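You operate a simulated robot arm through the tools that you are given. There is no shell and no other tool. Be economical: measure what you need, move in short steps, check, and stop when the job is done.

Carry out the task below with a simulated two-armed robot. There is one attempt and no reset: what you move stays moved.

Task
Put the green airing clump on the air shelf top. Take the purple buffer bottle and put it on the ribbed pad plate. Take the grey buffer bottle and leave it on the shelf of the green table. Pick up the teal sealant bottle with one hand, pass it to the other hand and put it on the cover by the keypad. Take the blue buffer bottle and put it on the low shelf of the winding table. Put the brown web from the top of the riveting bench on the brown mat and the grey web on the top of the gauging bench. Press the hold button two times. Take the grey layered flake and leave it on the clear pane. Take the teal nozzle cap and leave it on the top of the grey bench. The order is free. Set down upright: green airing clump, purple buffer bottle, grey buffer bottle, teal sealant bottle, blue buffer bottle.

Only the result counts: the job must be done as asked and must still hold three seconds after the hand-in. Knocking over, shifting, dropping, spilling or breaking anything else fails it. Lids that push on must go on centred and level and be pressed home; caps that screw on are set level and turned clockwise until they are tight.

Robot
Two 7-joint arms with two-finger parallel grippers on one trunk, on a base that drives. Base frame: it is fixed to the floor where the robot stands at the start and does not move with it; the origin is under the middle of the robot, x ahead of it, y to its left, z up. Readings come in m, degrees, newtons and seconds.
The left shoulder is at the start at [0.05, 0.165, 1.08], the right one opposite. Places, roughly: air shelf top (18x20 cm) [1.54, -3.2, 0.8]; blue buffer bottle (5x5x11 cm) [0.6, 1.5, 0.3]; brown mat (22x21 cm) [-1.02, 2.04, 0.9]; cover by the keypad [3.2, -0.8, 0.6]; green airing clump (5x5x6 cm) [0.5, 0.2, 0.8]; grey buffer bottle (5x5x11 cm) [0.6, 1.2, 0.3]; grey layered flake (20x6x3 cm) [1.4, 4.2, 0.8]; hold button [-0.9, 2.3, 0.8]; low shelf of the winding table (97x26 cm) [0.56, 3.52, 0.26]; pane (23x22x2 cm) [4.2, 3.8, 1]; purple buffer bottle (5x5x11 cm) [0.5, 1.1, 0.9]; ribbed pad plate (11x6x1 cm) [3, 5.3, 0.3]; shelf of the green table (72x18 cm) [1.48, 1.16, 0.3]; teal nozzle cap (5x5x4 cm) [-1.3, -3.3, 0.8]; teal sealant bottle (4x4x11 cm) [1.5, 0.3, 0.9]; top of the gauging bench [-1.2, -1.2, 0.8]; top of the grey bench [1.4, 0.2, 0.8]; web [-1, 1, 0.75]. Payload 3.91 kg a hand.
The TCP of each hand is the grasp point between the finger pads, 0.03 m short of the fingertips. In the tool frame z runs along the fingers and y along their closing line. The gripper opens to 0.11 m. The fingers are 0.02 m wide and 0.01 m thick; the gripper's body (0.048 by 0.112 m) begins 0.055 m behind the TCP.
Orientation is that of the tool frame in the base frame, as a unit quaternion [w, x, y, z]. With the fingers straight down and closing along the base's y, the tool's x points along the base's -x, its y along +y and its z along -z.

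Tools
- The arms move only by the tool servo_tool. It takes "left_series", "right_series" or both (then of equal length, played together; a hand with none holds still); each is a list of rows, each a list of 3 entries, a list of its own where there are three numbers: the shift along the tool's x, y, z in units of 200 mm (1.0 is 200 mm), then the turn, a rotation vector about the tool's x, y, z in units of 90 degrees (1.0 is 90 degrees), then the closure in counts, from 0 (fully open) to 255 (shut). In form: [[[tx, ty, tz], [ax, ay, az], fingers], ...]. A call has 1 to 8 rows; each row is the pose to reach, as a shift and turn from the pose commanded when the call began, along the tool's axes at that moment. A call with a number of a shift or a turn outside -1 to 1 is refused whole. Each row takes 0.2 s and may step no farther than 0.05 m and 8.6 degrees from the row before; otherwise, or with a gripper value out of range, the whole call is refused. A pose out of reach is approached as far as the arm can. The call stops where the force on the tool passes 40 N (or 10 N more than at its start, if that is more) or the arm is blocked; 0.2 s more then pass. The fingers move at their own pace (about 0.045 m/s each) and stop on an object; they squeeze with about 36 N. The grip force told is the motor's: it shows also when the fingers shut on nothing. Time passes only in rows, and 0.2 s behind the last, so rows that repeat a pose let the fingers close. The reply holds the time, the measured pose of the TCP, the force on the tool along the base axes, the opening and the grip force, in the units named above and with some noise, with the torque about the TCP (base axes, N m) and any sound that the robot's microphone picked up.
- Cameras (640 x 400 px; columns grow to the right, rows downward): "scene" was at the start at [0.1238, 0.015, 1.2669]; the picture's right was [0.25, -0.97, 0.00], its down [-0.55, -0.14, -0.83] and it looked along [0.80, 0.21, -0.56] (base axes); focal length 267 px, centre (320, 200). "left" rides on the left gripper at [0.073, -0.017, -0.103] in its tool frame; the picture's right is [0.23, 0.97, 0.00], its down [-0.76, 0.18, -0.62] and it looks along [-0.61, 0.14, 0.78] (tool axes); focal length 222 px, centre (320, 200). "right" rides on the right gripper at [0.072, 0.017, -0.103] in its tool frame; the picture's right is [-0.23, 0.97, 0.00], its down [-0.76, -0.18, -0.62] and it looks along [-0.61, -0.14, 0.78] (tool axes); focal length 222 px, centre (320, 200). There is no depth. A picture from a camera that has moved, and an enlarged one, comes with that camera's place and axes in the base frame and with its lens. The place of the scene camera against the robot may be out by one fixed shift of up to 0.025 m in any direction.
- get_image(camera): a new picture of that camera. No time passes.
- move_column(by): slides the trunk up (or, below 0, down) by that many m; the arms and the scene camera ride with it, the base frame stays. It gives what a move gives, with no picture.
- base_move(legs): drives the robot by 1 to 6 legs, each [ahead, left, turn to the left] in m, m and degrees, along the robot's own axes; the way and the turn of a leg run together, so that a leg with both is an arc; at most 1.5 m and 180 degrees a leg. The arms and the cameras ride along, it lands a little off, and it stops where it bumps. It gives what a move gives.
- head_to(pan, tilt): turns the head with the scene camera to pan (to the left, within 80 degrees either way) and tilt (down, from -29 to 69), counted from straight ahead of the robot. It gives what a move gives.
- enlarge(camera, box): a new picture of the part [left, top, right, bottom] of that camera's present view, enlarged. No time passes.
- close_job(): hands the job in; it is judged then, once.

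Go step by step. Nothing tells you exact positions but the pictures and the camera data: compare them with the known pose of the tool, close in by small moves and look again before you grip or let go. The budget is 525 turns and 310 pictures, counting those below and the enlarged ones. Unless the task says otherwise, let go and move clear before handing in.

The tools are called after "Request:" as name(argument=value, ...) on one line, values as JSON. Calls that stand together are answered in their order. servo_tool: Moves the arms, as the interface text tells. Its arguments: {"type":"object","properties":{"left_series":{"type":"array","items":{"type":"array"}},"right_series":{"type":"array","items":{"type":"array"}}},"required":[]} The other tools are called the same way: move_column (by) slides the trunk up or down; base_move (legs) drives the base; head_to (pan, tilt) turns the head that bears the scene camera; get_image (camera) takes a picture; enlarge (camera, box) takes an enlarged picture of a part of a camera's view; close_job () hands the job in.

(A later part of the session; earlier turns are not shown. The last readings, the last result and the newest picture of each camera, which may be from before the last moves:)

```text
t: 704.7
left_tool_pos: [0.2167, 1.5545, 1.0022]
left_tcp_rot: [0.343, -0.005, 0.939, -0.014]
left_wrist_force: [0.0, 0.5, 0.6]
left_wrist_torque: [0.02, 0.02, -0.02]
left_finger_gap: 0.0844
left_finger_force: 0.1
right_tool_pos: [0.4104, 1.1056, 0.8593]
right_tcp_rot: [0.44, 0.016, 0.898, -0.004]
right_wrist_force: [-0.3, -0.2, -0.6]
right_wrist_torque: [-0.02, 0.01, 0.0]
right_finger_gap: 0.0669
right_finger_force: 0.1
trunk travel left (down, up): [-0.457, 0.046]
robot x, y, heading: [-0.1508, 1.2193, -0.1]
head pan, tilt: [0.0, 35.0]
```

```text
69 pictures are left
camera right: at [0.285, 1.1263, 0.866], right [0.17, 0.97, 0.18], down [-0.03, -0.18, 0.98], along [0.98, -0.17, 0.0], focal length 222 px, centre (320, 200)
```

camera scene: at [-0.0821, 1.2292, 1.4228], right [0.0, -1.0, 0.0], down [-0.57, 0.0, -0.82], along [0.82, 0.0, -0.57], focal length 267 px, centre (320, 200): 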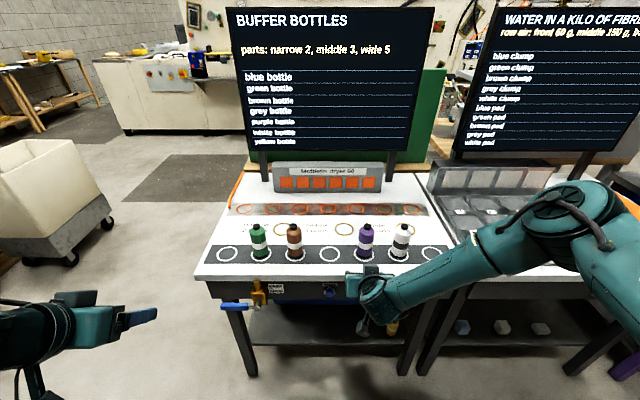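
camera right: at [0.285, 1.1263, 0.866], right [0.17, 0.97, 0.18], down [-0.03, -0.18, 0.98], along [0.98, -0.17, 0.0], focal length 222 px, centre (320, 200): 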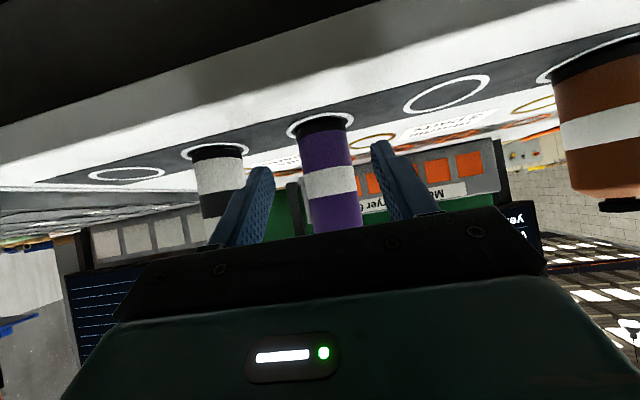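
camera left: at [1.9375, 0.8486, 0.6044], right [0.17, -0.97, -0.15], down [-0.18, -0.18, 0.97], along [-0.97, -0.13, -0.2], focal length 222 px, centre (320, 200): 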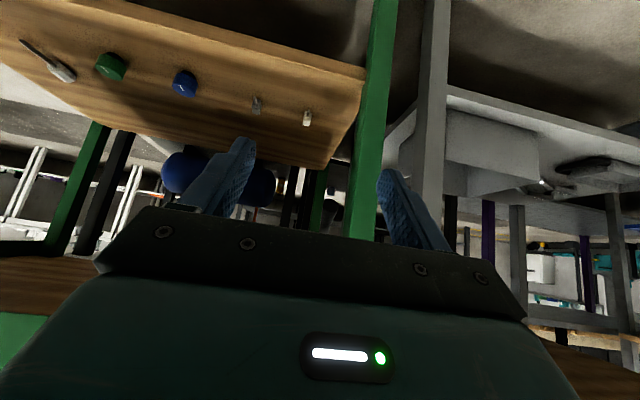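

Request:
base_move(legs=[[0.047, 0.003, 0]])

Request:
servo_tool(right_series=[[[0, 0, 0], [0, 0, 0], 255], [[0, 0, 0], [0, 0, 0], 255], [[0, 0, 0], [0, 0, 0], 255], [[0, 0, 0], [0, 0, 0], 255]])

Request:
get_image(camera="right")

```text
t: 705.6
left_tool_pos: [0.2636, 1.5584, 1.0017]
left_tcp_rot: [0.344, -0.004, 0.939, -0.014]
left_wrist_force: [0.9, 0.0, 0.4]
left_wrist_torque: [0.04, 0.02, 0.0]
left_finger_gap: 0.0843
left_finger_force: 0.0
right_tool_pos: [0.4574, 1.1076, 0.8596]
right_tcp_rot: [0.44, 0.015, 0.898, -0.004]
right_wrist_force: [-0.6, 0.1, 0.2]
right_wrist_torque: [0.0, 0.0, -0.03]
right_finger_gap: 0.0671
right_finger_force: 0.0
trunk travel left (down, up): [-0.457, 0.046]
robot x, y, heading: [-0.0987, 1.2238, -0.1]
head pan, tilt: [0.0, 35.0]
```

```text
t: 706.6
left_tool_pos: [0.2632, 1.557, 1.0023]
left_tcp_rot: [0.345, -0.005, 0.939, -0.014]
left_wrist_force: [-0.5, -0.4, -0.6]
left_wrist_torque: [0.01, -0.02, 0.0]
left_finger_gap: 0.0842
left_finger_force: 0.0
right_tool_pos: [0.4575, 1.1095, 0.8612]
right_tcp_rot: [0.44, 0.017, 0.898, -0.005]
right_wrist_force: [0.4, 0.8, 1.5]
right_wrist_torque: [0.0, -0.07, -0.03]
right_finger_gap: 0.0438
right_finger_force: 36.0
trunk travel left (down, up): [-0.457, 0.046]
robot x, y, heading: [-0.0982, 1.2207, -0.0]
head pan, tilt: [0.0, 35.0]
```

```text
68 pictures are left
camera right: at [0.3315, 1.1293, 0.8667], right [0.17, 0.97, 0.19], down [-0.03, -0.18, 0.98], along [0.98, -0.17, 0.0], focal length 222 px, centre (320, 200)
```

right: 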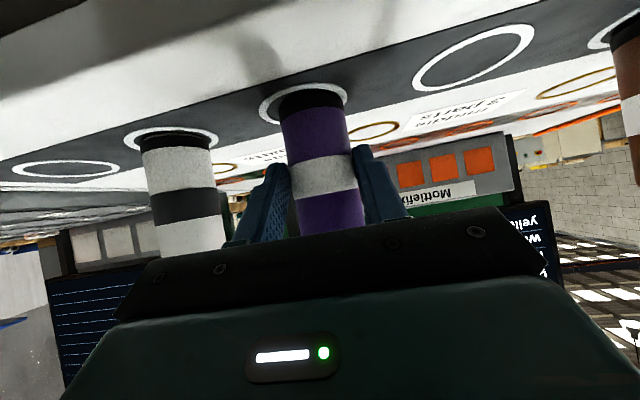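

Purple gripped. I lift and back out.

Request:
move_column(by=0.044)

Request:
base_move(legs=[[-0.35, 0, 0]])

Request:
get_image(camera="right")

```text
t: 707.4
left_tool_pos: [0.2633, 1.5574, 1.047]
left_tcp_rot: [0.344, -0.004, 0.939, -0.014]
left_wrist_force: [0.1, 0.1, 0.8]
left_wrist_torque: [-0.01, 0.01, -0.03]
left_finger_gap: 0.0844
left_finger_force: 0.1
right_tool_pos: [0.457, 1.1074, 0.905]
right_tcp_rot: [0.441, 0.016, 0.898, -0.005]
right_wrist_force: [-0.9, -1.1, -1.6]
right_wrist_torque: [-0.04, 0.04, 0.0]
right_finger_gap: 0.0437
right_finger_force: 35.8
trunk travel left (down, up): [-0.501, 0.002]
robot x, y, heading: [-0.1023, 1.2191, 0.2]
head pan, tilt: [0.0, 35.0]
```

```text
t: 709.7
left_tool_pos: [-0.0819, 1.5577, 1.0477]
left_tcp_rot: [0.345, -0.004, 0.939, -0.014]
left_wrist_force: [1.1, -0.2, 0.2]
left_wrist_torque: [0.0, 0.01, 0.03]
left_finger_gap: 0.0842
left_finger_force: 0.1
right_tool_pos: [0.1127, 1.1078, 0.9043]
right_tcp_rot: [0.441, 0.017, 0.897, -0.006]
right_wrist_force: [0.2, -0.4, -1.0]
right_wrist_torque: [-0.03, 0.04, 0.0]
right_finger_gap: 0.0437
right_finger_force: 35.5
trunk travel left (down, up): [-0.501, 0.002]
robot x, y, heading: [-0.447, 1.2214, 0.0]
head pan, tilt: [0.0, 35.0]
```

```text
67 pictures are left
camera right: at [-0.0132, 1.1286, 0.9106], right [0.17, 0.97, 0.19], down [-0.03, -0.18, 0.98], along [0.98, -0.18, 0.0], focal length 222 px, centre (320, 200)
```

right: 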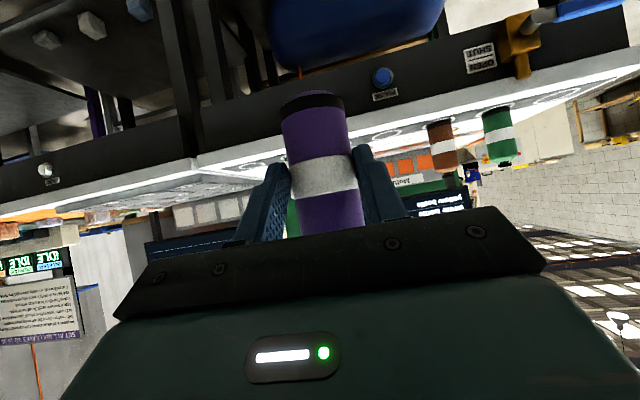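

Now the long way to the ribbed pad plate at the north bench.

Request:
base_move(legs=[[0, 1.08, 0], [1.35, 0, 0], [1.3, 0, 0], [0, 0, 90], [1.2, 0, 0], [0.7, 0, 0]])

Request:
head_to(pan=-35, tilt=30)

Request:
get_image(camera="scene")

```text
t: 740.5
left_tool_pos: [1.6698, 4.5983, 1.047]
left_tcp_rot: [-0.243, 0.694, -0.632, -0.244]
left_wrist_force: [-0.1, 0.3, 0.5]
left_wrist_torque: [0.0, 0.02, 0.0]
left_finger_gap: 0.0841
left_finger_force: 0.0
right_tool_pos: [2.102, 4.8282, 0.9041]
right_tcp_rot: [-0.302, 0.649, -0.62, -0.321]
right_wrist_force: [0.6, -0.3, -0.9]
right_wrist_torque: [0.0, 0.0, 0.03]
right_finger_gap: 0.0432
right_finger_force: 35.5
trunk travel left (down, up): [-0.501, 0.002]
robot x, y, heading: [2.0372, 4.2605, 95.4]
head pan, tilt: [0.0, 35.0]
```

```text
t: 741.6
left_tool_pos: [1.6704, 4.5974, 1.0465]
left_tcp_rot: [-0.243, 0.694, -0.632, -0.245]
left_wrist_force: [0.1, -0.1, 0.1]
left_wrist_torque: [0.01, 0.01, 0.01]
left_finger_gap: 0.0841
left_finger_force: 0.0
right_tool_pos: [2.1029, 4.8279, 0.9037]
right_tcp_rot: [-0.302, 0.65, -0.619, -0.321]
right_wrist_force: [-0.4, -0.8, -1.7]
right_wrist_torque: [-0.05, 0.04, 0.01]
right_finger_gap: 0.043
right_finger_force: 36.1
trunk travel left (down, up): [-0.501, 0.002]
robot x, y, heading: [2.0376, 4.2611, 95.1]
head pan, tilt: [-35.0, 30.0]
```

```text
66 pictures are left
camera scene: at [2.0869, 4.3629, 1.4747], right [0.87, -0.5, 0.0], down [-0.25, -0.43, -0.87], along [0.43, 0.75, -0.5], focal length 267 px, centre (320, 200)
```

scene: 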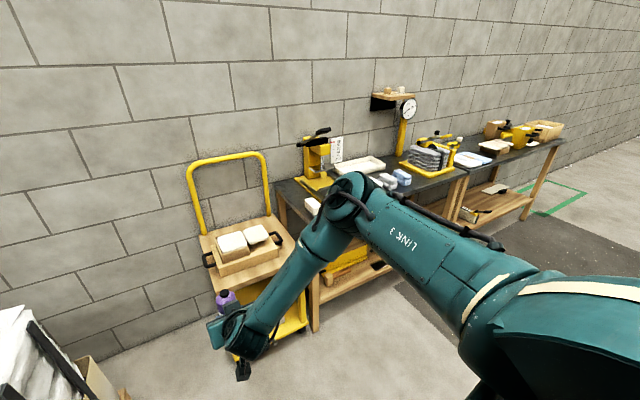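

Request:
base_move(legs=[[-0.05, -0.1, -5.3], [0, -0.75, 0]])

Request:
head_to(pan=0, tilt=40)

Request:
get_image(camera="scene")

```text
t: 746.5
left_tool_pos: [2.5532, 4.5798, 1.0467]
left_tcp_rot: [-0.252, 0.67, -0.657, -0.235]
left_wrist_force: [-0.3, -0.5, -0.2]
left_wrist_torque: [-0.02, 0.03, 0.02]
left_finger_gap: 0.0843
left_finger_force: 0.1
right_tool_pos: [3.0023, 4.7792, 0.9044]
right_tcp_rot: [0.313, -0.626, 0.644, 0.31]
right_wrist_force: [-0.6, -0.3, -1.7]
right_wrist_torque: [-0.01, -0.02, 0.0]
right_finger_gap: 0.0431
right_finger_force: 35.9
trunk travel left (down, up): [-0.501, 0.002]
robot x, y, heading: [2.8946, 4.2158, 90.4]
head pan, tilt: [-35.0, 30.0]
```

```text
t: 747.5
left_tool_pos: [2.5538, 4.5806, 1.0461]
left_tcp_rot: [-0.252, 0.67, -0.657, -0.235]
left_wrist_force: [0.4, 0.7, 0.6]
left_wrist_torque: [-0.02, 0.0, 0.0]
left_finger_gap: 0.084
left_finger_force: 0.0
right_tool_pos: [3.0002, 4.7779, 0.9046]
right_tcp_rot: [0.313, -0.626, 0.643, 0.31]
right_wrist_force: [0.0, 0.1, -1.5]
right_wrist_torque: [0.0, 0.02, 0.02]
right_finger_gap: 0.043
right_finger_force: 35.8
trunk travel left (down, up): [-0.501, 0.002]
robot x, y, heading: [2.8922, 4.2182, 90.3]
head pan, tilt: [0.0, 40.0]
```

```text
65 pictures are left
camera scene: at [2.8998, 4.326, 1.4593], right [1.0, 0.01, 0.0], down [0.01, -0.64, -0.77], along [-0.01, 0.77, -0.64], focal length 267 px, centre (320, 200)
```

scene: 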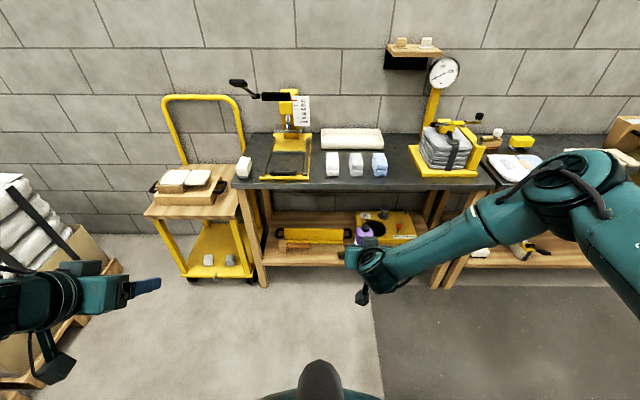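

Request:
enlarge(camera="scene", box=[240, 180, 450, 300])

```text
3.05 times, centred on (345, 240) of scene
camera zoom: at [2.8998, 4.326, 1.4593], right [1.0, 0.01, 0.0], down [0.01, -0.64, -0.77], along [-0.01, 0.77, -0.64], focal length 814 px, centre (244, 78)
```

zoom: 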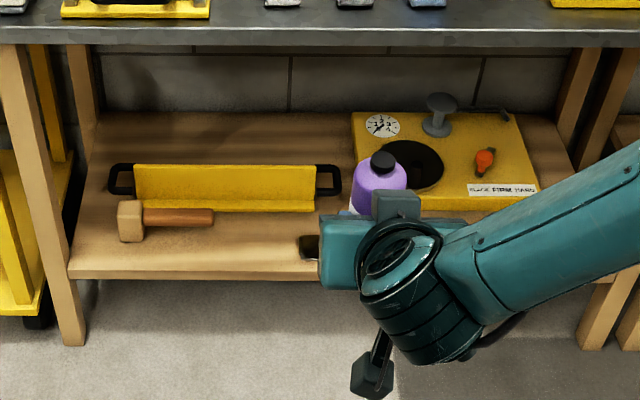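

The plate should be just behind my hand. I shift right a little to see it.

Request:
base_move(legs=[[0, -0.2, 0]])

Request:
enlarge(camera="scene", box=[180, 180, 390, 300])

```text
t: 749.0
left_tool_pos: [2.7515, 4.5835, 1.0467]
left_tcp_rot: [-0.252, 0.67, -0.658, -0.234]
left_wrist_force: [-0.2, 0.4, 0.0]
left_wrist_torque: [0.04, 0.01, 0.0]
left_finger_gap: 0.084
left_finger_force: 0.0
right_tool_pos: [3.2007, 4.7795, 0.9048]
right_tcp_rot: [0.314, -0.625, 0.645, 0.309]
right_wrist_force: [-0.6, 0.6, -0.6]
right_wrist_torque: [-0.04, -0.02, 0.0]
right_finger_gap: 0.0431
right_finger_force: 35.7
trunk travel left (down, up): [-0.501, 0.002]
robot x, y, heading: [3.086, 4.2197, 90.1]
head pan, tilt: [0.0, 40.0]
```

```text
3.05 times, centred on (285, 240) of scene
camera zoom: at [3.098, 4.3276, 1.4593], right [1.0, 0.01, 0.0], down [0.0, -0.64, -0.77], along [-0.01, 0.77, -0.64], focal length 814 px, centre (427, 78)
```

zoom: 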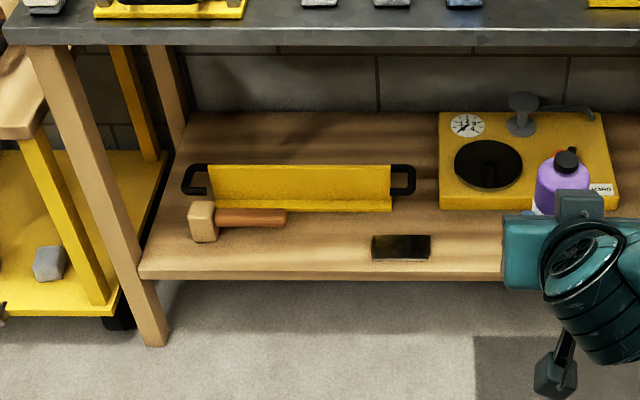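

The black ribbed plate lies at about (3.035, 5.25) on the low shelf. I raise the left hand clear, line up, and lower in stages.

Request:
servo_tool(left_series=[[[-0.15, -0.05, -0.18], [0, 0, 0], 60], [[-0.3, -0.1, -0.36], [0, 0, 0], 60], [[-0.45, -0.15, -0.54], [0, 0, 0], 60], [[-0.6, -0.2, -0.72], [0, 0, 0], 60], [[-0.75, -0.2, -0.9], [0, 0, 0], 60]])

Request:
base_move(legs=[[0, 0.166, 0]])

Request:
move_column(by=-0.4)

Request:
get_image(camera="scene")

Request:
get_image(camera="right")

```text
t: 750.2
left_tool_pos: [2.7874, 4.5801, 1.2841]
left_tcp_rot: [-0.253, 0.668, -0.66, -0.235]
left_wrist_force: [0.5, 0.1, 0.6]
left_wrist_torque: [-0.02, 0.02, 0.01]
left_finger_gap: 0.084
left_finger_force: 0.1
left hand out of reach, approached as far as the arm can: row 1, 2, 3
right_tool_pos: [3.201, 4.7793, 0.9046]
right_tcp_rot: [0.314, -0.625, 0.644, 0.31]
right_wrist_force: [0.6, 0.6, -1.1]
right_wrist_torque: [-0.02, 0.04, 0.01]
right_finger_gap: 0.0433
right_finger_force: 35.6
trunk travel left (down, up): [-0.501, 0.002]
robot x, y, heading: [3.0886, 4.2208, 90.5]
head pan, tilt: [0.0, 40.0]
```

```text
t: 751.7
left_tool_pos: [2.6248, 4.5799, 1.2817]
left_tcp_rot: [-0.253, 0.668, -0.659, -0.234]
left_wrist_force: [-0.2, -0.1, -0.8]
left_wrist_torque: [0.04, -0.04, -0.02]
left_finger_gap: 0.0843
left_finger_force: 0.0
right_tool_pos: [3.0392, 4.7774, 0.9043]
right_tcp_rot: [0.314, -0.625, 0.645, 0.309]
right_wrist_force: [-0.5, -0.3, -1.2]
right_wrist_torque: [-0.01, -0.01, -0.03]
right_finger_gap: 0.043
right_finger_force: 35.9
trunk travel left (down, up): [-0.501, 0.002]
robot x, y, heading: [2.9253, 4.221, 90.1]
head pan, tilt: [0.0, 40.0]
```

```text
t: 755.5
left_tool_pos: [2.6233, 4.5794, 0.8822]
left_tcp_rot: [-0.254, 0.667, -0.66, -0.234]
left_wrist_force: [0.2, 0.4, -0.7]
left_wrist_torque: [-0.03, -0.01, 0.0]
left_finger_gap: 0.0845
left_finger_force: 0.0
right_tool_pos: [3.0392, 4.7778, 0.5043]
right_tcp_rot: [0.314, -0.625, 0.645, 0.309]
right_wrist_force: [0.8, 0.5, -0.7]
right_wrist_torque: [0.0, -0.03, 0.01]
right_finger_gap: 0.043
right_finger_force: 35.8
trunk travel left (down, up): [-0.101, 0.402]
robot x, y, heading: [2.9316, 4.2193, 90.2]
head pan, tilt: [0.0, 40.0]
```

```text
62 pictures are left
camera scene: at [2.9354, 4.3268, 1.0594], right [1.0, 0.0, 0.0], down [0.0, -0.64, -0.77], along [0.0, 0.77, -0.64], focal length 267 px, centre (320, 200)
```

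scene: 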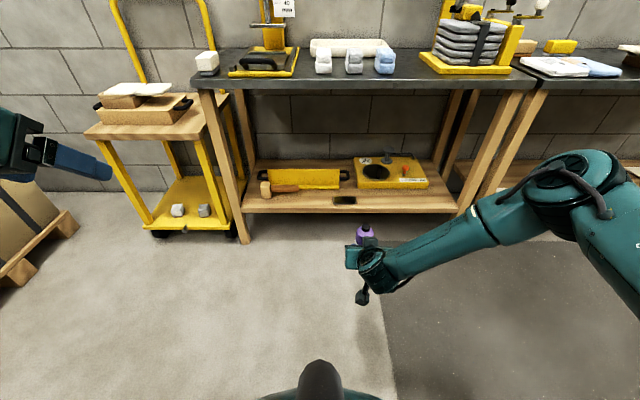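

```text
61 pictures are left
camera right: at [3.0191, 4.6532, 0.5104], right [-0.97, 0.17, 0.19], down [0.18, -0.03, 0.98], along [0.17, 0.99, 0.0], focal length 222 px, centre (320, 200)
```

right: 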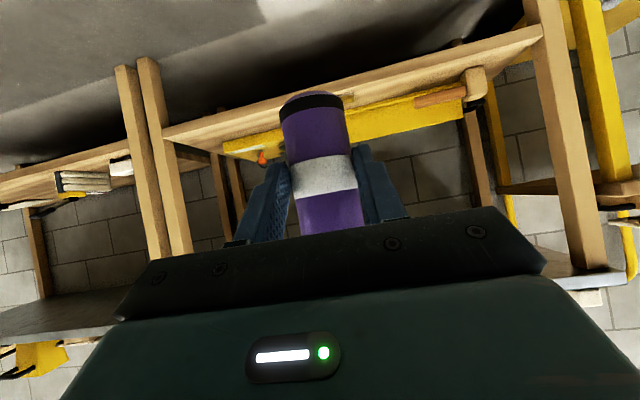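

Request:
base_move(legs=[[0.37, 0, 0]])

Request:
move_column(by=-0.07)

Request:
get_image(camera="right")

Request:
get_image(camera="scene")

```text
t: 757.9
left_tool_pos: [2.6231, 4.9455, 0.8821]
left_tcp_rot: [-0.253, 0.668, -0.659, -0.235]
left_wrist_force: [-0.5, -0.8, 0.3]
left_wrist_torque: [-0.02, -0.01, 0.01]
left_finger_gap: 0.084
left_finger_force: 0.0
right_tool_pos: [3.039, 5.1436, 0.5047]
right_tcp_rot: [0.315, -0.624, 0.645, 0.309]
right_wrist_force: [-0.1, -0.3, -1.1]
right_wrist_torque: [-0.04, -0.01, -0.01]
right_finger_gap: 0.0431
right_finger_force: 36.3
trunk travel left (down, up): [-0.101, 0.402]
robot x, y, heading: [2.9267, 4.5872, 90.1]
head pan, tilt: [0.0, 40.0]
```

```text
t: 758.9
left_tool_pos: [2.623, 4.9463, 0.8128]
left_tcp_rot: [-0.253, 0.667, -0.66, -0.234]
left_wrist_force: [0.9, -0.2, 0.2]
left_wrist_torque: [0.01, 0.0, -0.01]
left_finger_gap: 0.0843
left_finger_force: 0.1
right_tool_pos: [3.0386, 5.1439, 0.4346]
right_tcp_rot: [0.315, -0.624, 0.646, 0.308]
right_wrist_force: [0.0, -0.2, -0.6]
right_wrist_torque: [-0.05, -0.01, 0.0]
right_finger_gap: 0.0434
right_finger_force: 35.8
trunk travel left (down, up): [-0.031, 0.472]
robot x, y, heading: [2.9268, 4.5871, 90.1]
head pan, tilt: [0.0, 40.0]
```

```text
60 pictures are left
camera right: at [3.0185, 5.0191, 0.4404], right [-0.97, 0.17, 0.19], down [0.18, -0.03, 0.98], along [0.17, 0.98, 0.0], focal length 222 px, centre (320, 200)
```

right: 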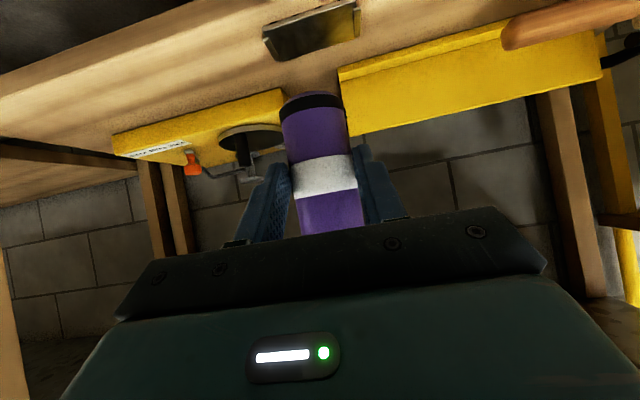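

```text
59 pictures are left
camera scene: at [2.9345, 4.6927, 0.9893], right [1.0, 0.0, 0.0], down [0.0, -0.64, -0.77], along [0.0, 0.77, -0.64], focal length 267 px, centre (320, 200)
```

scene: 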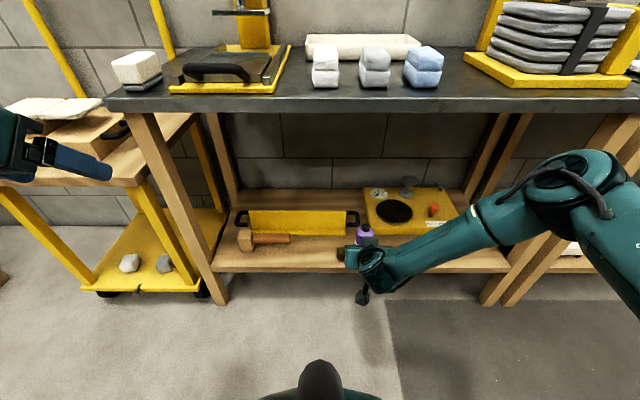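

Request:
servo_tool(left_series=[[[0.14, 0, -0.12], [0, 0, 0], 60], [[0.28, 0, -0.24], [0, 0, 0], 60], [[0.42, 0, -0.36], [0, 0, 0], 60], [[0.57, 0, -0.48], [0, 0, 0], 60]])

Request:
base_move(legs=[[-0.06, 0, 0]])

Request:
get_image(camera="right")

```text
t: 759.9
left_tool_pos: [2.5986, 4.812, 0.8612]
left_tcp_rot: [-0.253, 0.667, -0.661, -0.232]
left_wrist_force: [0.3, 0.8, -0.4]
left_wrist_torque: [-0.01, -0.01, -0.01]
left_finger_gap: 0.0842
left_finger_force: 0.1
left hand out of reach, approached as far as the arm can: row 2, 3, 4
right_tool_pos: [3.0393, 5.1447, 0.4339]
right_tcp_rot: [0.315, -0.624, 0.646, 0.307]
right_wrist_force: [0.2, 0.2, -1.7]
right_wrist_torque: [-0.05, -0.03, 0.02]
right_finger_gap: 0.0432
right_finger_force: 36.3
trunk travel left (down, up): [-0.031, 0.472]
robot x, y, heading: [2.9268, 4.5861, 90.4]
head pan, tilt: [0.0, 40.0]
```

```text
t: 760.9
left_tool_pos: [2.5983, 4.7539, 0.8618]
left_tcp_rot: [-0.254, 0.667, -0.661, -0.233]
left_wrist_force: [-0.1, 1.2, -0.8]
left_wrist_torque: [0.01, -0.03, 0.0]
left_finger_gap: 0.0843
left_finger_force: 0.0
right_tool_pos: [3.0388, 5.0847, 0.4354]
right_tcp_rot: [0.315, -0.623, 0.646, 0.308]
right_wrist_force: [0.5, 0.7, -0.8]
right_wrist_torque: [-0.02, -0.04, 0.01]
right_finger_gap: 0.043
right_finger_force: 36.2
trunk travel left (down, up): [-0.031, 0.472]
robot x, y, heading: [2.9296, 4.5269, 90.1]
head pan, tilt: [0.0, 40.0]
```

```text
58 pictures are left
camera right: at [3.019, 4.9595, 0.4403], right [-0.97, 0.17, 0.19], down [0.18, -0.03, 0.98], along [0.17, 0.98, 0.0], focal length 222 px, centre (320, 200)
```

right: 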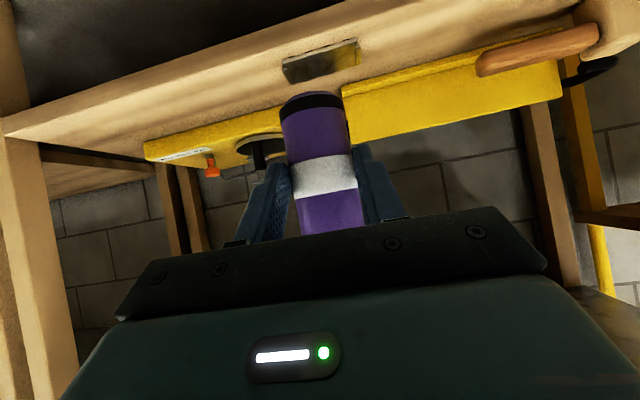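

Triangulated: plate at about (3.034, 5.243), top z≈0.27. I lower the hand with the arm, in front of the shelf.

Request:
servo_tool(right_series=[[[0.07, 0, 0.06], [0, 0, 0], 255], [[0.14, 0, 0.12], [0, 0, 0], 255], [[0.21, 0, 0.17], [0, 0, 0], 255], [[0.28, 0, 0.215], [0, 0, 0], 255]])

Request:
get_image(camera="right")

```text
t: 761.9
left_tool_pos: [2.5994, 4.7543, 0.8604]
left_tcp_rot: [-0.252, 0.668, -0.66, -0.233]
left_wrist_force: [0.0, -0.8, 0.4]
left_wrist_torque: [-0.01, 0.04, 0.02]
left_finger_gap: 0.0838
left_finger_force: 0.0
right_tool_pos: [3.0297, 5.0906, 0.3689]
right_tcp_rot: [0.316, -0.623, 0.649, 0.303]
right_wrist_force: [-0.2, 0.9, -1.0]
right_wrist_torque: [-0.03, 0.0, 0.0]
right_finger_gap: 0.0429
right_finger_force: 35.9
right hand out of reach, approached as far as the arm can: row 3, 4
trunk travel left (down, up): [-0.031, 0.472]
robot x, y, heading: [2.9224, 4.527, 90.2]
head pan, tilt: [0.0, 40.0]
```

```text
57 pictures are left
camera right: at [3.0078, 4.9658, 0.3754], right [-0.97, 0.18, 0.18], down [0.18, -0.03, 0.98], along [0.18, 0.98, -0.01], focal length 222 px, centre (320, 200)
```

right: 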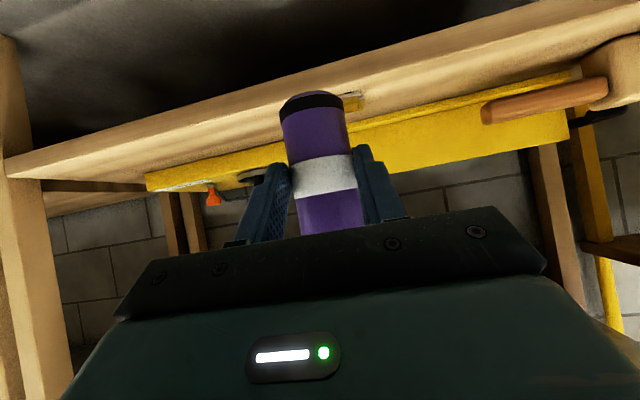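

Request:
base_move(legs=[[0.14, -0.004, 0]])

Request:
get_image(camera="right")

Request:
enlarge(camera="scene", box=[260, 180, 440, 300])

```text
t: 763.2
left_tool_pos: [2.6028, 4.8935, 0.8615]
left_tcp_rot: [-0.253, 0.666, -0.662, -0.233]
left_wrist_force: [0.6, 0.0, 0.8]
left_wrist_torque: [0.0, -0.02, 0.03]
left_finger_gap: 0.0843
left_finger_force: 0.0
right_tool_pos: [3.0348, 5.2299, 0.3682]
right_tcp_rot: [0.315, -0.622, 0.649, 0.303]
right_wrist_force: [-0.1, 0.7, -1.3]
right_wrist_torque: [-0.06, -0.01, 0.0]
right_finger_gap: 0.0431
right_finger_force: 36.1
trunk travel left (down, up): [-0.031, 0.472]
robot x, y, heading: [2.9317, 4.6656, 89.9]
head pan, tilt: [0.0, 40.0]
```

```text
56 pictures are left
camera right: at [3.0128, 5.1042, 0.3756], right [-0.97, 0.18, 0.18], down [0.18, -0.03, 0.98], along [0.18, 0.98, -0.01], focal length 222 px, centre (320, 200)
```

right: 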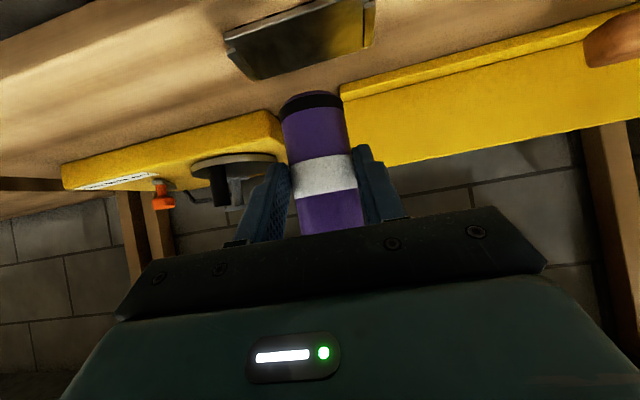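

```text
3.33 times, centred on (350, 240) of scene
camera zoom: at [2.9389, 4.772, 0.9893], right [1.0, 0.0, 0.0], down [0.0, -0.64, -0.77], along [0.0, 0.77, -0.64], focal length 890 px, centre (220, 67)
```

zoom: 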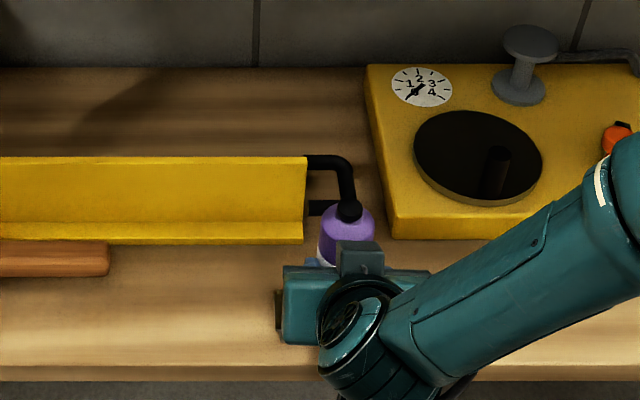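

Request:
move_column(by=-0.028)

Request:
get_image(camera="right")

```text
t: 764.0
left_tool_pos: [2.6037, 4.8936, 0.8337]
left_tcp_rot: [-0.253, 0.667, -0.661, -0.233]
left_wrist_force: [0.1, 0.2, 0.4]
left_wrist_torque: [0.0, -0.03, -0.02]
left_finger_gap: 0.0841
left_finger_force: 0.0
right_tool_pos: [3.0351, 5.2283, 0.3411]
right_tcp_rot: [0.316, -0.622, 0.649, 0.303]
right_wrist_force: [-0.3, 0.3, -0.8]
right_wrist_torque: [-0.03, 0.01, 0.02]
right_finger_gap: 0.0431
right_finger_force: 36.2
trunk travel left (down, up): [-0.003, 0.5]
robot x, y, heading: [2.927, 4.6625, 90.0]
head pan, tilt: [0.0, 40.0]
```

```text
54 pictures are left
camera right: at [3.0128, 5.1042, 0.3475], right [-0.97, 0.18, 0.18], down [0.18, -0.03, 0.98], along [0.18, 0.98, -0.01], focal length 222 px, centre (320, 200)
```

right: 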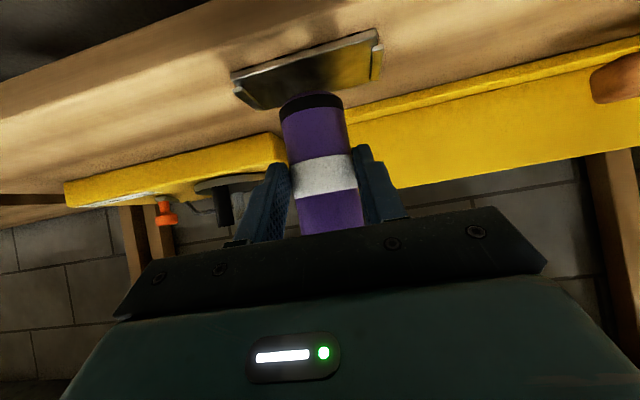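

Request:
servo_tool(right_series=[[[0.06, 0, 0.046], [0, 0, 0], 255]])

Request:
get_image(camera="right")

```text
t: 764.4
left_tool_pos: [2.6035, 4.8948, 0.8345]
left_tcp_rot: [-0.253, 0.667, -0.662, -0.232]
left_wrist_force: [0.9, -0.1, -0.3]
left_wrist_torque: [0.0, 0.04, 0.02]
left_finger_gap: 0.0841
left_finger_force: 0.0
right_tool_pos: [3.0348, 5.2298, 0.3259]
right_tcp_rot: [0.315, -0.623, 0.651, 0.299]
right_wrist_force: [-0.6, -0.1, -0.8]
right_wrist_torque: [-0.04, -0.02, 0.01]
right_finger_gap: 0.0433
right_finger_force: 36.0
trunk travel left (down, up): [-0.003, 0.5]
robot x, y, heading: [2.9282, 4.6648, 89.8]
head pan, tilt: [0.0, 40.0]
```

```text
53 pictures are left
camera right: at [3.0114, 5.1049, 0.3328], right [-0.97, 0.19, 0.17], down [0.17, -0.02, 0.98], along [0.19, 0.98, -0.01], focal length 222 px, centre (320, 200)
```

right: 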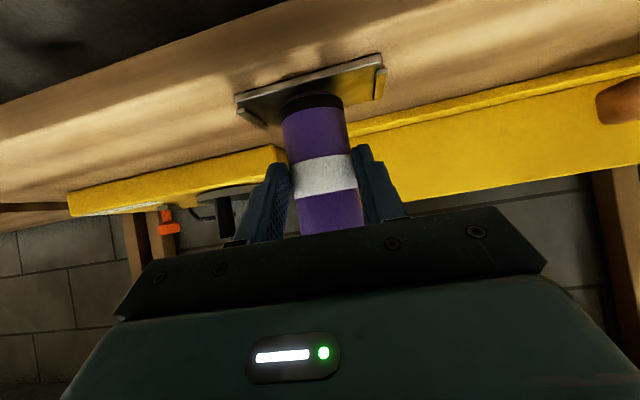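

The plate centre is about 1.7 cm farther back. I move forward by that and re-check.

Request:
base_move(legs=[[0.017, 0, 0]])

Request:
enlarge(camera="right", box=[200, 40, 420, 180])

```text
t: 765.1
left_tool_pos: [2.6031, 4.9105, 0.8335]
left_tcp_rot: [-0.253, 0.666, -0.661, -0.234]
left_wrist_force: [0.1, 0.1, -0.4]
left_wrist_torque: [-0.03, 0.0, 0.03]
left_finger_gap: 0.0843
left_finger_force: 0.1
right_tool_pos: [3.0334, 5.2489, 0.3254]
right_tcp_rot: [0.316, -0.623, 0.651, 0.299]
right_wrist_force: [0.4, 0.4, -1.8]
right_wrist_torque: [-0.03, 0.0, -0.01]
right_finger_gap: 0.0432
right_finger_force: 35.7
trunk travel left (down, up): [-0.003, 0.5]
robot x, y, heading: [2.9275, 4.6829, 89.6]
head pan, tilt: [0.0, 40.0]
```

```text
2.86 times, centred on (310, 110) of right
camera zoom: at [3.0113, 5.1221, 0.3327], right [-0.97, 0.19, 0.17], down [0.17, -0.02, 0.98], along [0.19, 0.98, -0.01], focal length 635 px, centre (349, 457)
```

zoom: 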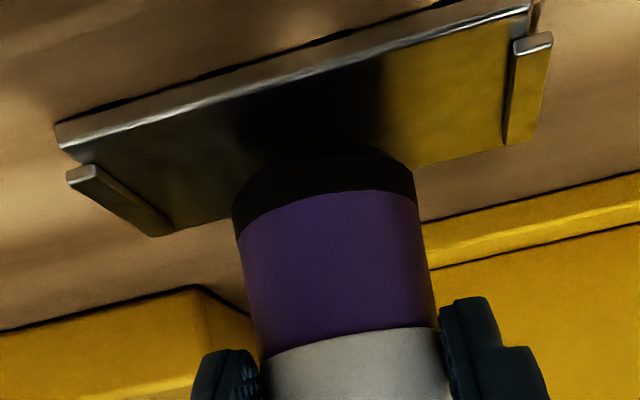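

Well aligned over the plate. I lower in small steps to contact.

Request:
servo_tool(right_series=[[[0.02, 0, 0.015], [0, 0, 0], 255]])

Request:
servo_tool(right_series=[[[0.016, 0, 0.012], [0, 0, 0], 255]])

Request:
servo_tool(right_series=[[[0.016, 0, 0.012], [0, 0, 0], 255]])

```text
t: 765.5
left_tool_pos: [2.6045, 4.9104, 0.8328]
left_tcp_rot: [-0.254, 0.667, -0.661, -0.233]
left_wrist_force: [-0.2, 0.0, -0.3]
left_wrist_torque: [0.02, 0.01, -0.01]
left_finger_gap: 0.0842
left_finger_force: 0.0
right_tool_pos: [3.0339, 5.2462, 0.3204]
right_tcp_rot: [0.316, -0.622, 0.652, 0.297]
right_wrist_force: [0.8, -0.5, -0.7]
right_wrist_torque: [-0.02, -0.02, 0.01]
right_finger_gap: 0.0433
right_finger_force: 36.2
trunk travel left (down, up): [-0.003, 0.5]
robot x, y, heading: [2.9305, 4.6829, 89.9]
head pan, tilt: [0.0, 40.0]
```

```text
t: 765.9
left_tool_pos: [2.6029, 4.9106, 0.8341]
left_tcp_rot: [-0.254, 0.666, -0.661, -0.234]
left_wrist_force: [0.3, -0.8, 0.3]
left_wrist_torque: [-0.03, -0.02, 0.01]
left_finger_gap: 0.0841
left_finger_force: 0.1
right_tool_pos: [3.034, 5.2476, 0.3178]
right_tcp_rot: [0.317, -0.621, 0.651, 0.298]
right_wrist_force: [0.7, -1.0, 5.8]
right_wrist_torque: [0.23, 0.0, -0.03]
right_finger_gap: 0.0431
right_finger_force: 35.9
trunk travel left (down, up): [-0.003, 0.5]
robot x, y, heading: [2.9341, 4.6837, 90.0]
head pan, tilt: [0.0, 40.0]
```

```text
t: 766.3
left_tool_pos: [2.6027, 4.9088, 0.8345]
left_tcp_rot: [-0.255, 0.666, -0.66, -0.235]
left_wrist_force: [-0.1, -1.1, 0.7]
left_wrist_torque: [-0.02, 0.03, 0.0]
left_finger_gap: 0.0842
left_finger_force: 0.0
right_tool_pos: [3.0329, 5.2498, 0.317]
right_tcp_rot: [0.32, -0.62, 0.651, 0.299]
right_wrist_force: [3.2, -5.4, 23.0]
right_wrist_torque: [0.4, -0.03, -0.12]
right_finger_gap: 0.043
right_finger_force: 36.0
trunk travel left (down, up): [-0.003, 0.5]
robot x, y, heading: [2.9267, 4.6798, 90.0]
head pan, tilt: [0.0, 40.0]
```

Contact. I relieve and inspect before opening.

Request:
servo_tool(right_series=[[[-0.018, 0, -0.013], [0, 0, 0], 255], [[-0.018, 0, -0.013], [0, 0, 0], 255]])

Request:
enlarge(camera="right", box=[200, 40, 420, 180])

```text
t: 766.9
left_tool_pos: [2.6039, 4.9112, 0.8326]
left_tcp_rot: [-0.253, 0.666, -0.661, -0.234]
left_wrist_force: [0.4, 0.7, 0.0]
left_wrist_torque: [-0.02, -0.03, -0.01]
left_finger_gap: 0.084
left_finger_force: 0.0
right_tool_pos: [3.0329, 5.2473, 0.3178]
right_tcp_rot: [0.317, -0.621, 0.652, 0.297]
right_wrist_force: [0.7, 3.5, 7.0]
right_wrist_torque: [0.63, -0.04, 0.0]
right_finger_gap: 0.0426
right_finger_force: 36.0
trunk travel left (down, up): [-0.003, 0.5]
robot x, y, heading: [2.9261, 4.6822, 89.8]
head pan, tilt: [0.0, 40.0]
```

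```text
2.86 times, centred on (310, 110) of right
camera zoom: at [3.0104, 5.1223, 0.3253], right [-0.97, 0.19, 0.17], down [0.17, -0.02, 0.99], along [0.19, 0.98, -0.01], focal length 635 px, centre (349, 457)
```

zoom: 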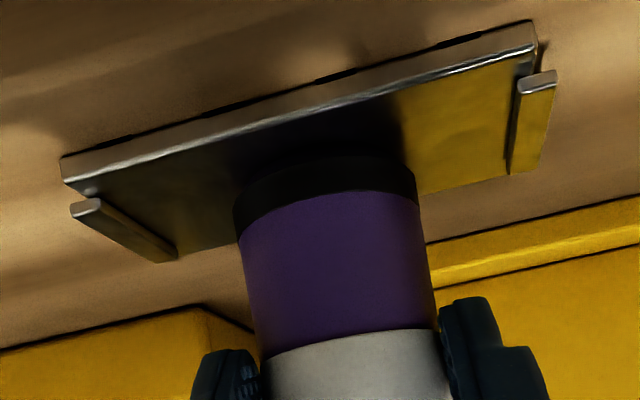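

The bottle sits a little too far back on the plate. I lift 6 mm, shift 1.4 cm toward me, and set it down again.

Request:
move_column(by=0.008)

Request:
base_move(legs=[[-0.015, 0, 0]])

Request:
enlarge(camera="right", box=[200, 40, 420, 180])

```text
t: 767.5
left_tool_pos: [2.6035, 4.9102, 0.8409]
left_tcp_rot: [-0.253, 0.667, -0.661, -0.233]
left_wrist_force: [0.0, 0.0, 0.3]
left_wrist_torque: [-0.01, 0.03, 0.0]
left_finger_gap: 0.0842
left_finger_force: 0.0
right_tool_pos: [3.0331, 5.2459, 0.3252]
right_tcp_rot: [0.315, -0.623, 0.653, 0.296]
right_wrist_force: [0.3, -0.6, -1.5]
right_wrist_torque: [-0.02, 0.01, -0.03]
right_finger_gap: 0.0431
right_finger_force: 36.1
trunk travel left (down, up): [-0.011, 0.492]
robot x, y, heading: [2.9296, 4.6822, 89.8]
head pan, tilt: [0.0, 40.0]
```

```text
t: 768.3
left_tool_pos: [2.6025, 4.8968, 0.8414]
left_tcp_rot: [-0.253, 0.667, -0.661, -0.233]
left_wrist_force: [-0.5, 0.4, -0.1]
left_wrist_torque: [0.06, 0.01, -0.02]
left_finger_gap: 0.084
left_finger_force: 0.0
right_tool_pos: [3.0337, 5.2316, 0.3257]
right_tcp_rot: [0.316, -0.622, 0.652, 0.296]
right_wrist_force: [-1.1, -0.2, -1.3]
right_wrist_torque: [-0.05, 0.0, -0.01]
right_finger_gap: 0.0431
right_finger_force: 36.0
trunk travel left (down, up): [-0.011, 0.492]
robot x, y, heading: [2.9318, 4.668, 89.9]
head pan, tilt: [0.0, 40.0]
```

```text
2.86 times, centred on (310, 110) of right
camera zoom: at [3.0104, 5.1071, 0.3329], right [-0.97, 0.19, 0.17], down [0.17, -0.02, 0.99], along [0.19, 0.98, -0.01], focal length 635 px, centre (349, 457)
```

zoom: 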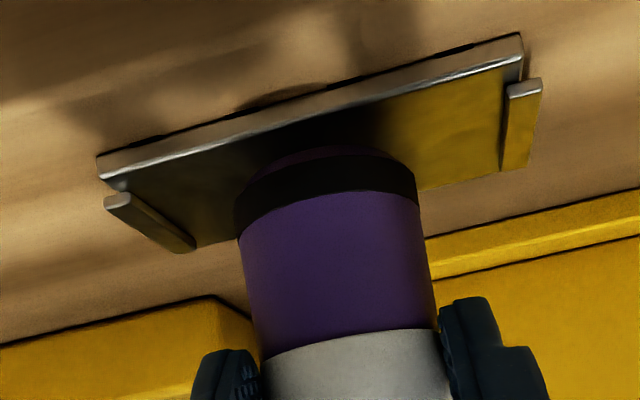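

Request:
base_move(legs=[[0.005, 0, 0]])

Request:
move_column(by=-0.008)

Request:
enlarge(camera="right", box=[200, 40, 420, 180])

```text
t: 769.0
left_tool_pos: [2.6037, 4.9001, 0.8416]
left_tcp_rot: [-0.253, 0.667, -0.661, -0.233]
left_wrist_force: [-0.2, -0.4, 0.1]
left_wrist_torque: [0.02, -0.01, 0.03]
left_finger_gap: 0.0842
left_finger_force: 0.0
right_tool_pos: [3.0337, 5.2367, 0.3249]
right_tcp_rot: [0.316, -0.623, 0.651, 0.297]
right_wrist_force: [-1.0, -1.0, -0.6]
right_wrist_torque: [-0.04, 0.0, -0.01]
right_finger_gap: 0.0429
right_finger_force: 35.8
trunk travel left (down, up): [-0.011, 0.492]
robot x, y, heading: [2.9278, 4.6726, 89.9]
head pan, tilt: [0.0, 40.0]
```

```text
t: 769.6
left_tool_pos: [2.6046, 4.9002, 0.8336]
left_tcp_rot: [-0.253, 0.667, -0.661, -0.233]
left_wrist_force: [-0.1, -0.8, -0.1]
left_wrist_torque: [0.02, 0.01, 0.01]
left_finger_gap: 0.0839
left_finger_force: 0.1
right_tool_pos: [3.0327, 5.2373, 0.3183]
right_tcp_rot: [0.317, -0.622, 0.651, 0.298]
right_wrist_force: [-0.4, 1.4, 0.1]
right_wrist_torque: [0.17, 0.02, 0.02]
right_finger_gap: 0.0431
right_finger_force: 36.9
trunk travel left (down, up): [-0.003, 0.5]
robot x, y, heading: [2.9302, 4.6702, 89.9]
head pan, tilt: [0.0, 40.0]
```

```text
2.86 times, centred on (310, 110) of right
camera zoom: at [3.0105, 5.1126, 0.3253], right [-0.97, 0.19, 0.17], down [0.17, -0.02, 0.99], along [0.19, 0.98, -0.01], focal length 635 px, centre (349, 457)
```

zoom: 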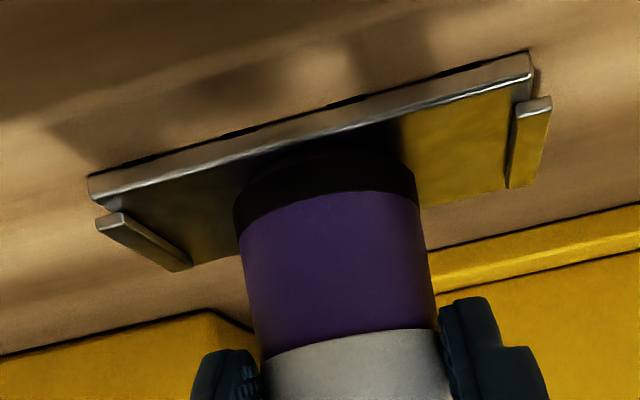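

Centred now. I press down slightly to seat it, then release.

Request:
servo_tool(right_series=[[[0.014, 0, 0.011], [0, 0, 0], 255]])

Request:
servo_tool(right_series=[[[-0.012, 0, -0.009], [0, 0, 0], 255], [[-0.012, 0, -0.009], [0, 0, 0], 255]])

Request:
servo_tool(right_series=[[[0, 0, 0], [0, 0, 0], 110], [[0, 0, 0], [0, 0, 0], 100], [[0, 0, 0], [0, 0, 0], 100]])

Request:
get_image(camera="right")

```text
t: 770.0
left_tool_pos: [2.6033, 4.8999, 0.8351]
left_tcp_rot: [-0.254, 0.666, -0.661, -0.234]
left_wrist_force: [0.0, 0.2, 0.4]
left_wrist_torque: [0.01, 0.0, -0.01]
left_finger_gap: 0.0841
left_finger_force: 0.0
right_tool_pos: [3.0336, 5.2389, 0.317]
right_tcp_rot: [0.319, -0.62, 0.651, 0.298]
right_wrist_force: [1.2, -6.3, 18.3]
right_wrist_torque: [0.59, -0.06, -0.01]
right_finger_gap: 0.0432
right_finger_force: 35.9
trunk travel left (down, up): [-0.003, 0.5]
robot x, y, heading: [2.9288, 4.6695, 89.8]
head pan, tilt: [0.0, 40.0]
```

```text
t: 770.6
left_tool_pos: [2.6046, 4.9002, 0.8333]
left_tcp_rot: [-0.254, 0.667, -0.661, -0.234]
left_wrist_force: [-0.5, 0.4, 0.1]
left_wrist_torque: [0.02, 0.02, -0.02]
left_finger_gap: 0.0844
left_finger_force: 0.1
right_tool_pos: [3.0346, 5.2384, 0.3173]
right_tcp_rot: [0.318, -0.621, 0.652, 0.297]
right_wrist_force: [0.3, 3.3, 10.1]
right_wrist_torque: [0.76, 0.03, 0.0]
right_finger_gap: 0.0429
right_finger_force: 36.5
trunk travel left (down, up): [-0.003, 0.5]
robot x, y, heading: [2.931, 4.6748, 89.8]
head pan, tilt: [0.0, 40.0]
```

```text
t: 771.4
left_tool_pos: [2.6031, 4.9022, 0.834]
left_tcp_rot: [-0.253, 0.667, -0.661, -0.233]
left_wrist_force: [0.0, 0.1, -0.3]
left_wrist_torque: [-0.02, 0.01, -0.01]
left_finger_gap: 0.0842
left_finger_force: 0.1
right_tool_pos: [3.0335, 5.2371, 0.3155]
right_tcp_rot: [0.315, -0.622, 0.652, 0.297]
right_wrist_force: [-0.6, -0.4, -0.9]
right_wrist_torque: [-0.04, -0.01, -0.01]
right_finger_gap: 0.0669
right_finger_force: 0.1
trunk travel left (down, up): [-0.003, 0.5]
robot x, y, heading: [2.929, 4.6727, 89.8]
head pan, tilt: [0.0, 40.0]
```

```text
48 pictures are left
camera right: at [3.0102, 5.1117, 0.3238], right [-0.97, 0.19, 0.17], down [0.17, -0.02, 0.99], along [0.19, 0.98, -0.01], focal length 222 px, centre (320, 200)
```

right: 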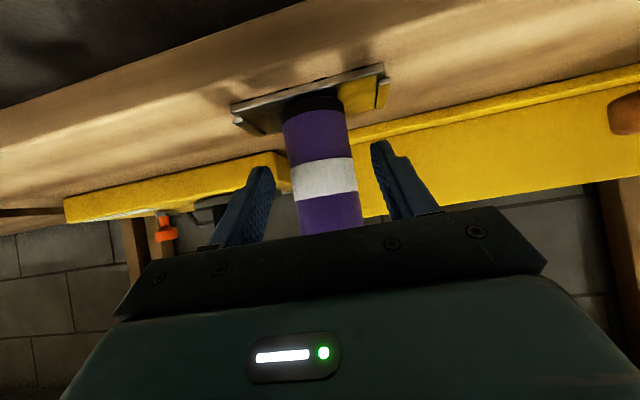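

It stands on the plate. I back straight out and check.

Request:
base_move(legs=[[-0.25, 0, 0]])

Request:
get_image(camera="right")

Request:
enlarge(camera="scene", box=[230, 160, 450, 300])

```text
t: 773.2
left_tool_pos: [2.603, 4.6518, 0.834]
left_tcp_rot: [-0.253, 0.667, -0.661, -0.234]
left_wrist_force: [0.2, 0.1, 0.3]
left_wrist_torque: [0.0, -0.01, 0.01]
left_finger_gap: 0.0841
left_finger_force: 0.1
right_tool_pos: [3.0317, 4.9894, 0.3158]
right_tcp_rot: [0.316, -0.622, 0.652, 0.297]
right_wrist_force: [-0.7, 0.0, -0.2]
right_wrist_torque: [-0.02, 0.0, 0.01]
right_finger_gap: 0.0669
right_finger_force: 0.1
trunk travel left (down, up): [-0.003, 0.5]
robot x, y, heading: [2.9311, 4.4217, 89.7]
head pan, tilt: [0.0, 40.0]
```

```text
47 pictures are left
camera right: at [3.0092, 4.8643, 0.324], right [-0.97, 0.19, 0.17], down [0.17, -0.02, 0.99], along [0.19, 0.98, -0.01], focal length 222 px, centre (320, 200)
```

right: 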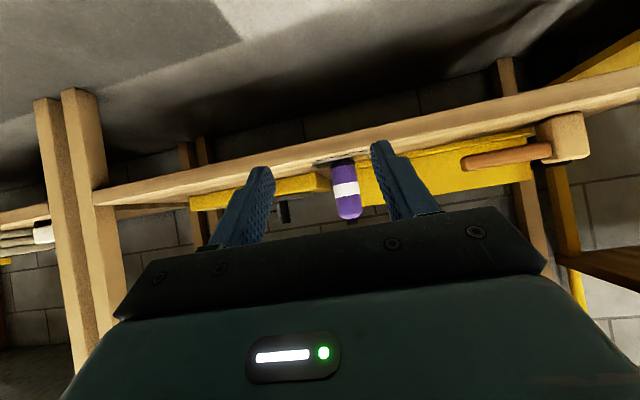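

```text
2.86 times, centred on (340, 230) of scene
camera zoom: at [2.9386, 4.5315, 0.9613], right [1.0, 0.0, 0.0], down [0.0, -0.64, -0.77], along [0.0, 0.77, -0.64], focal length 763 px, centre (263, 114)
```

zoom: 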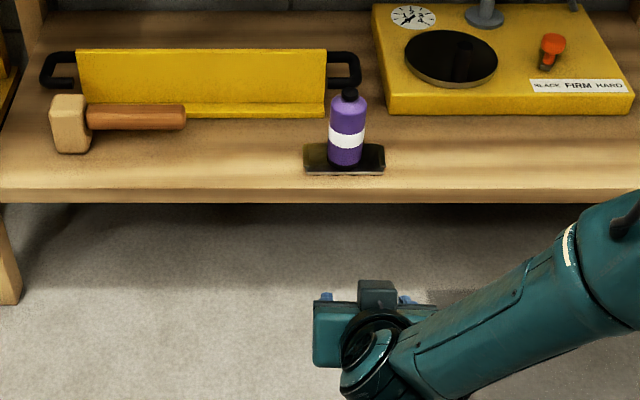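

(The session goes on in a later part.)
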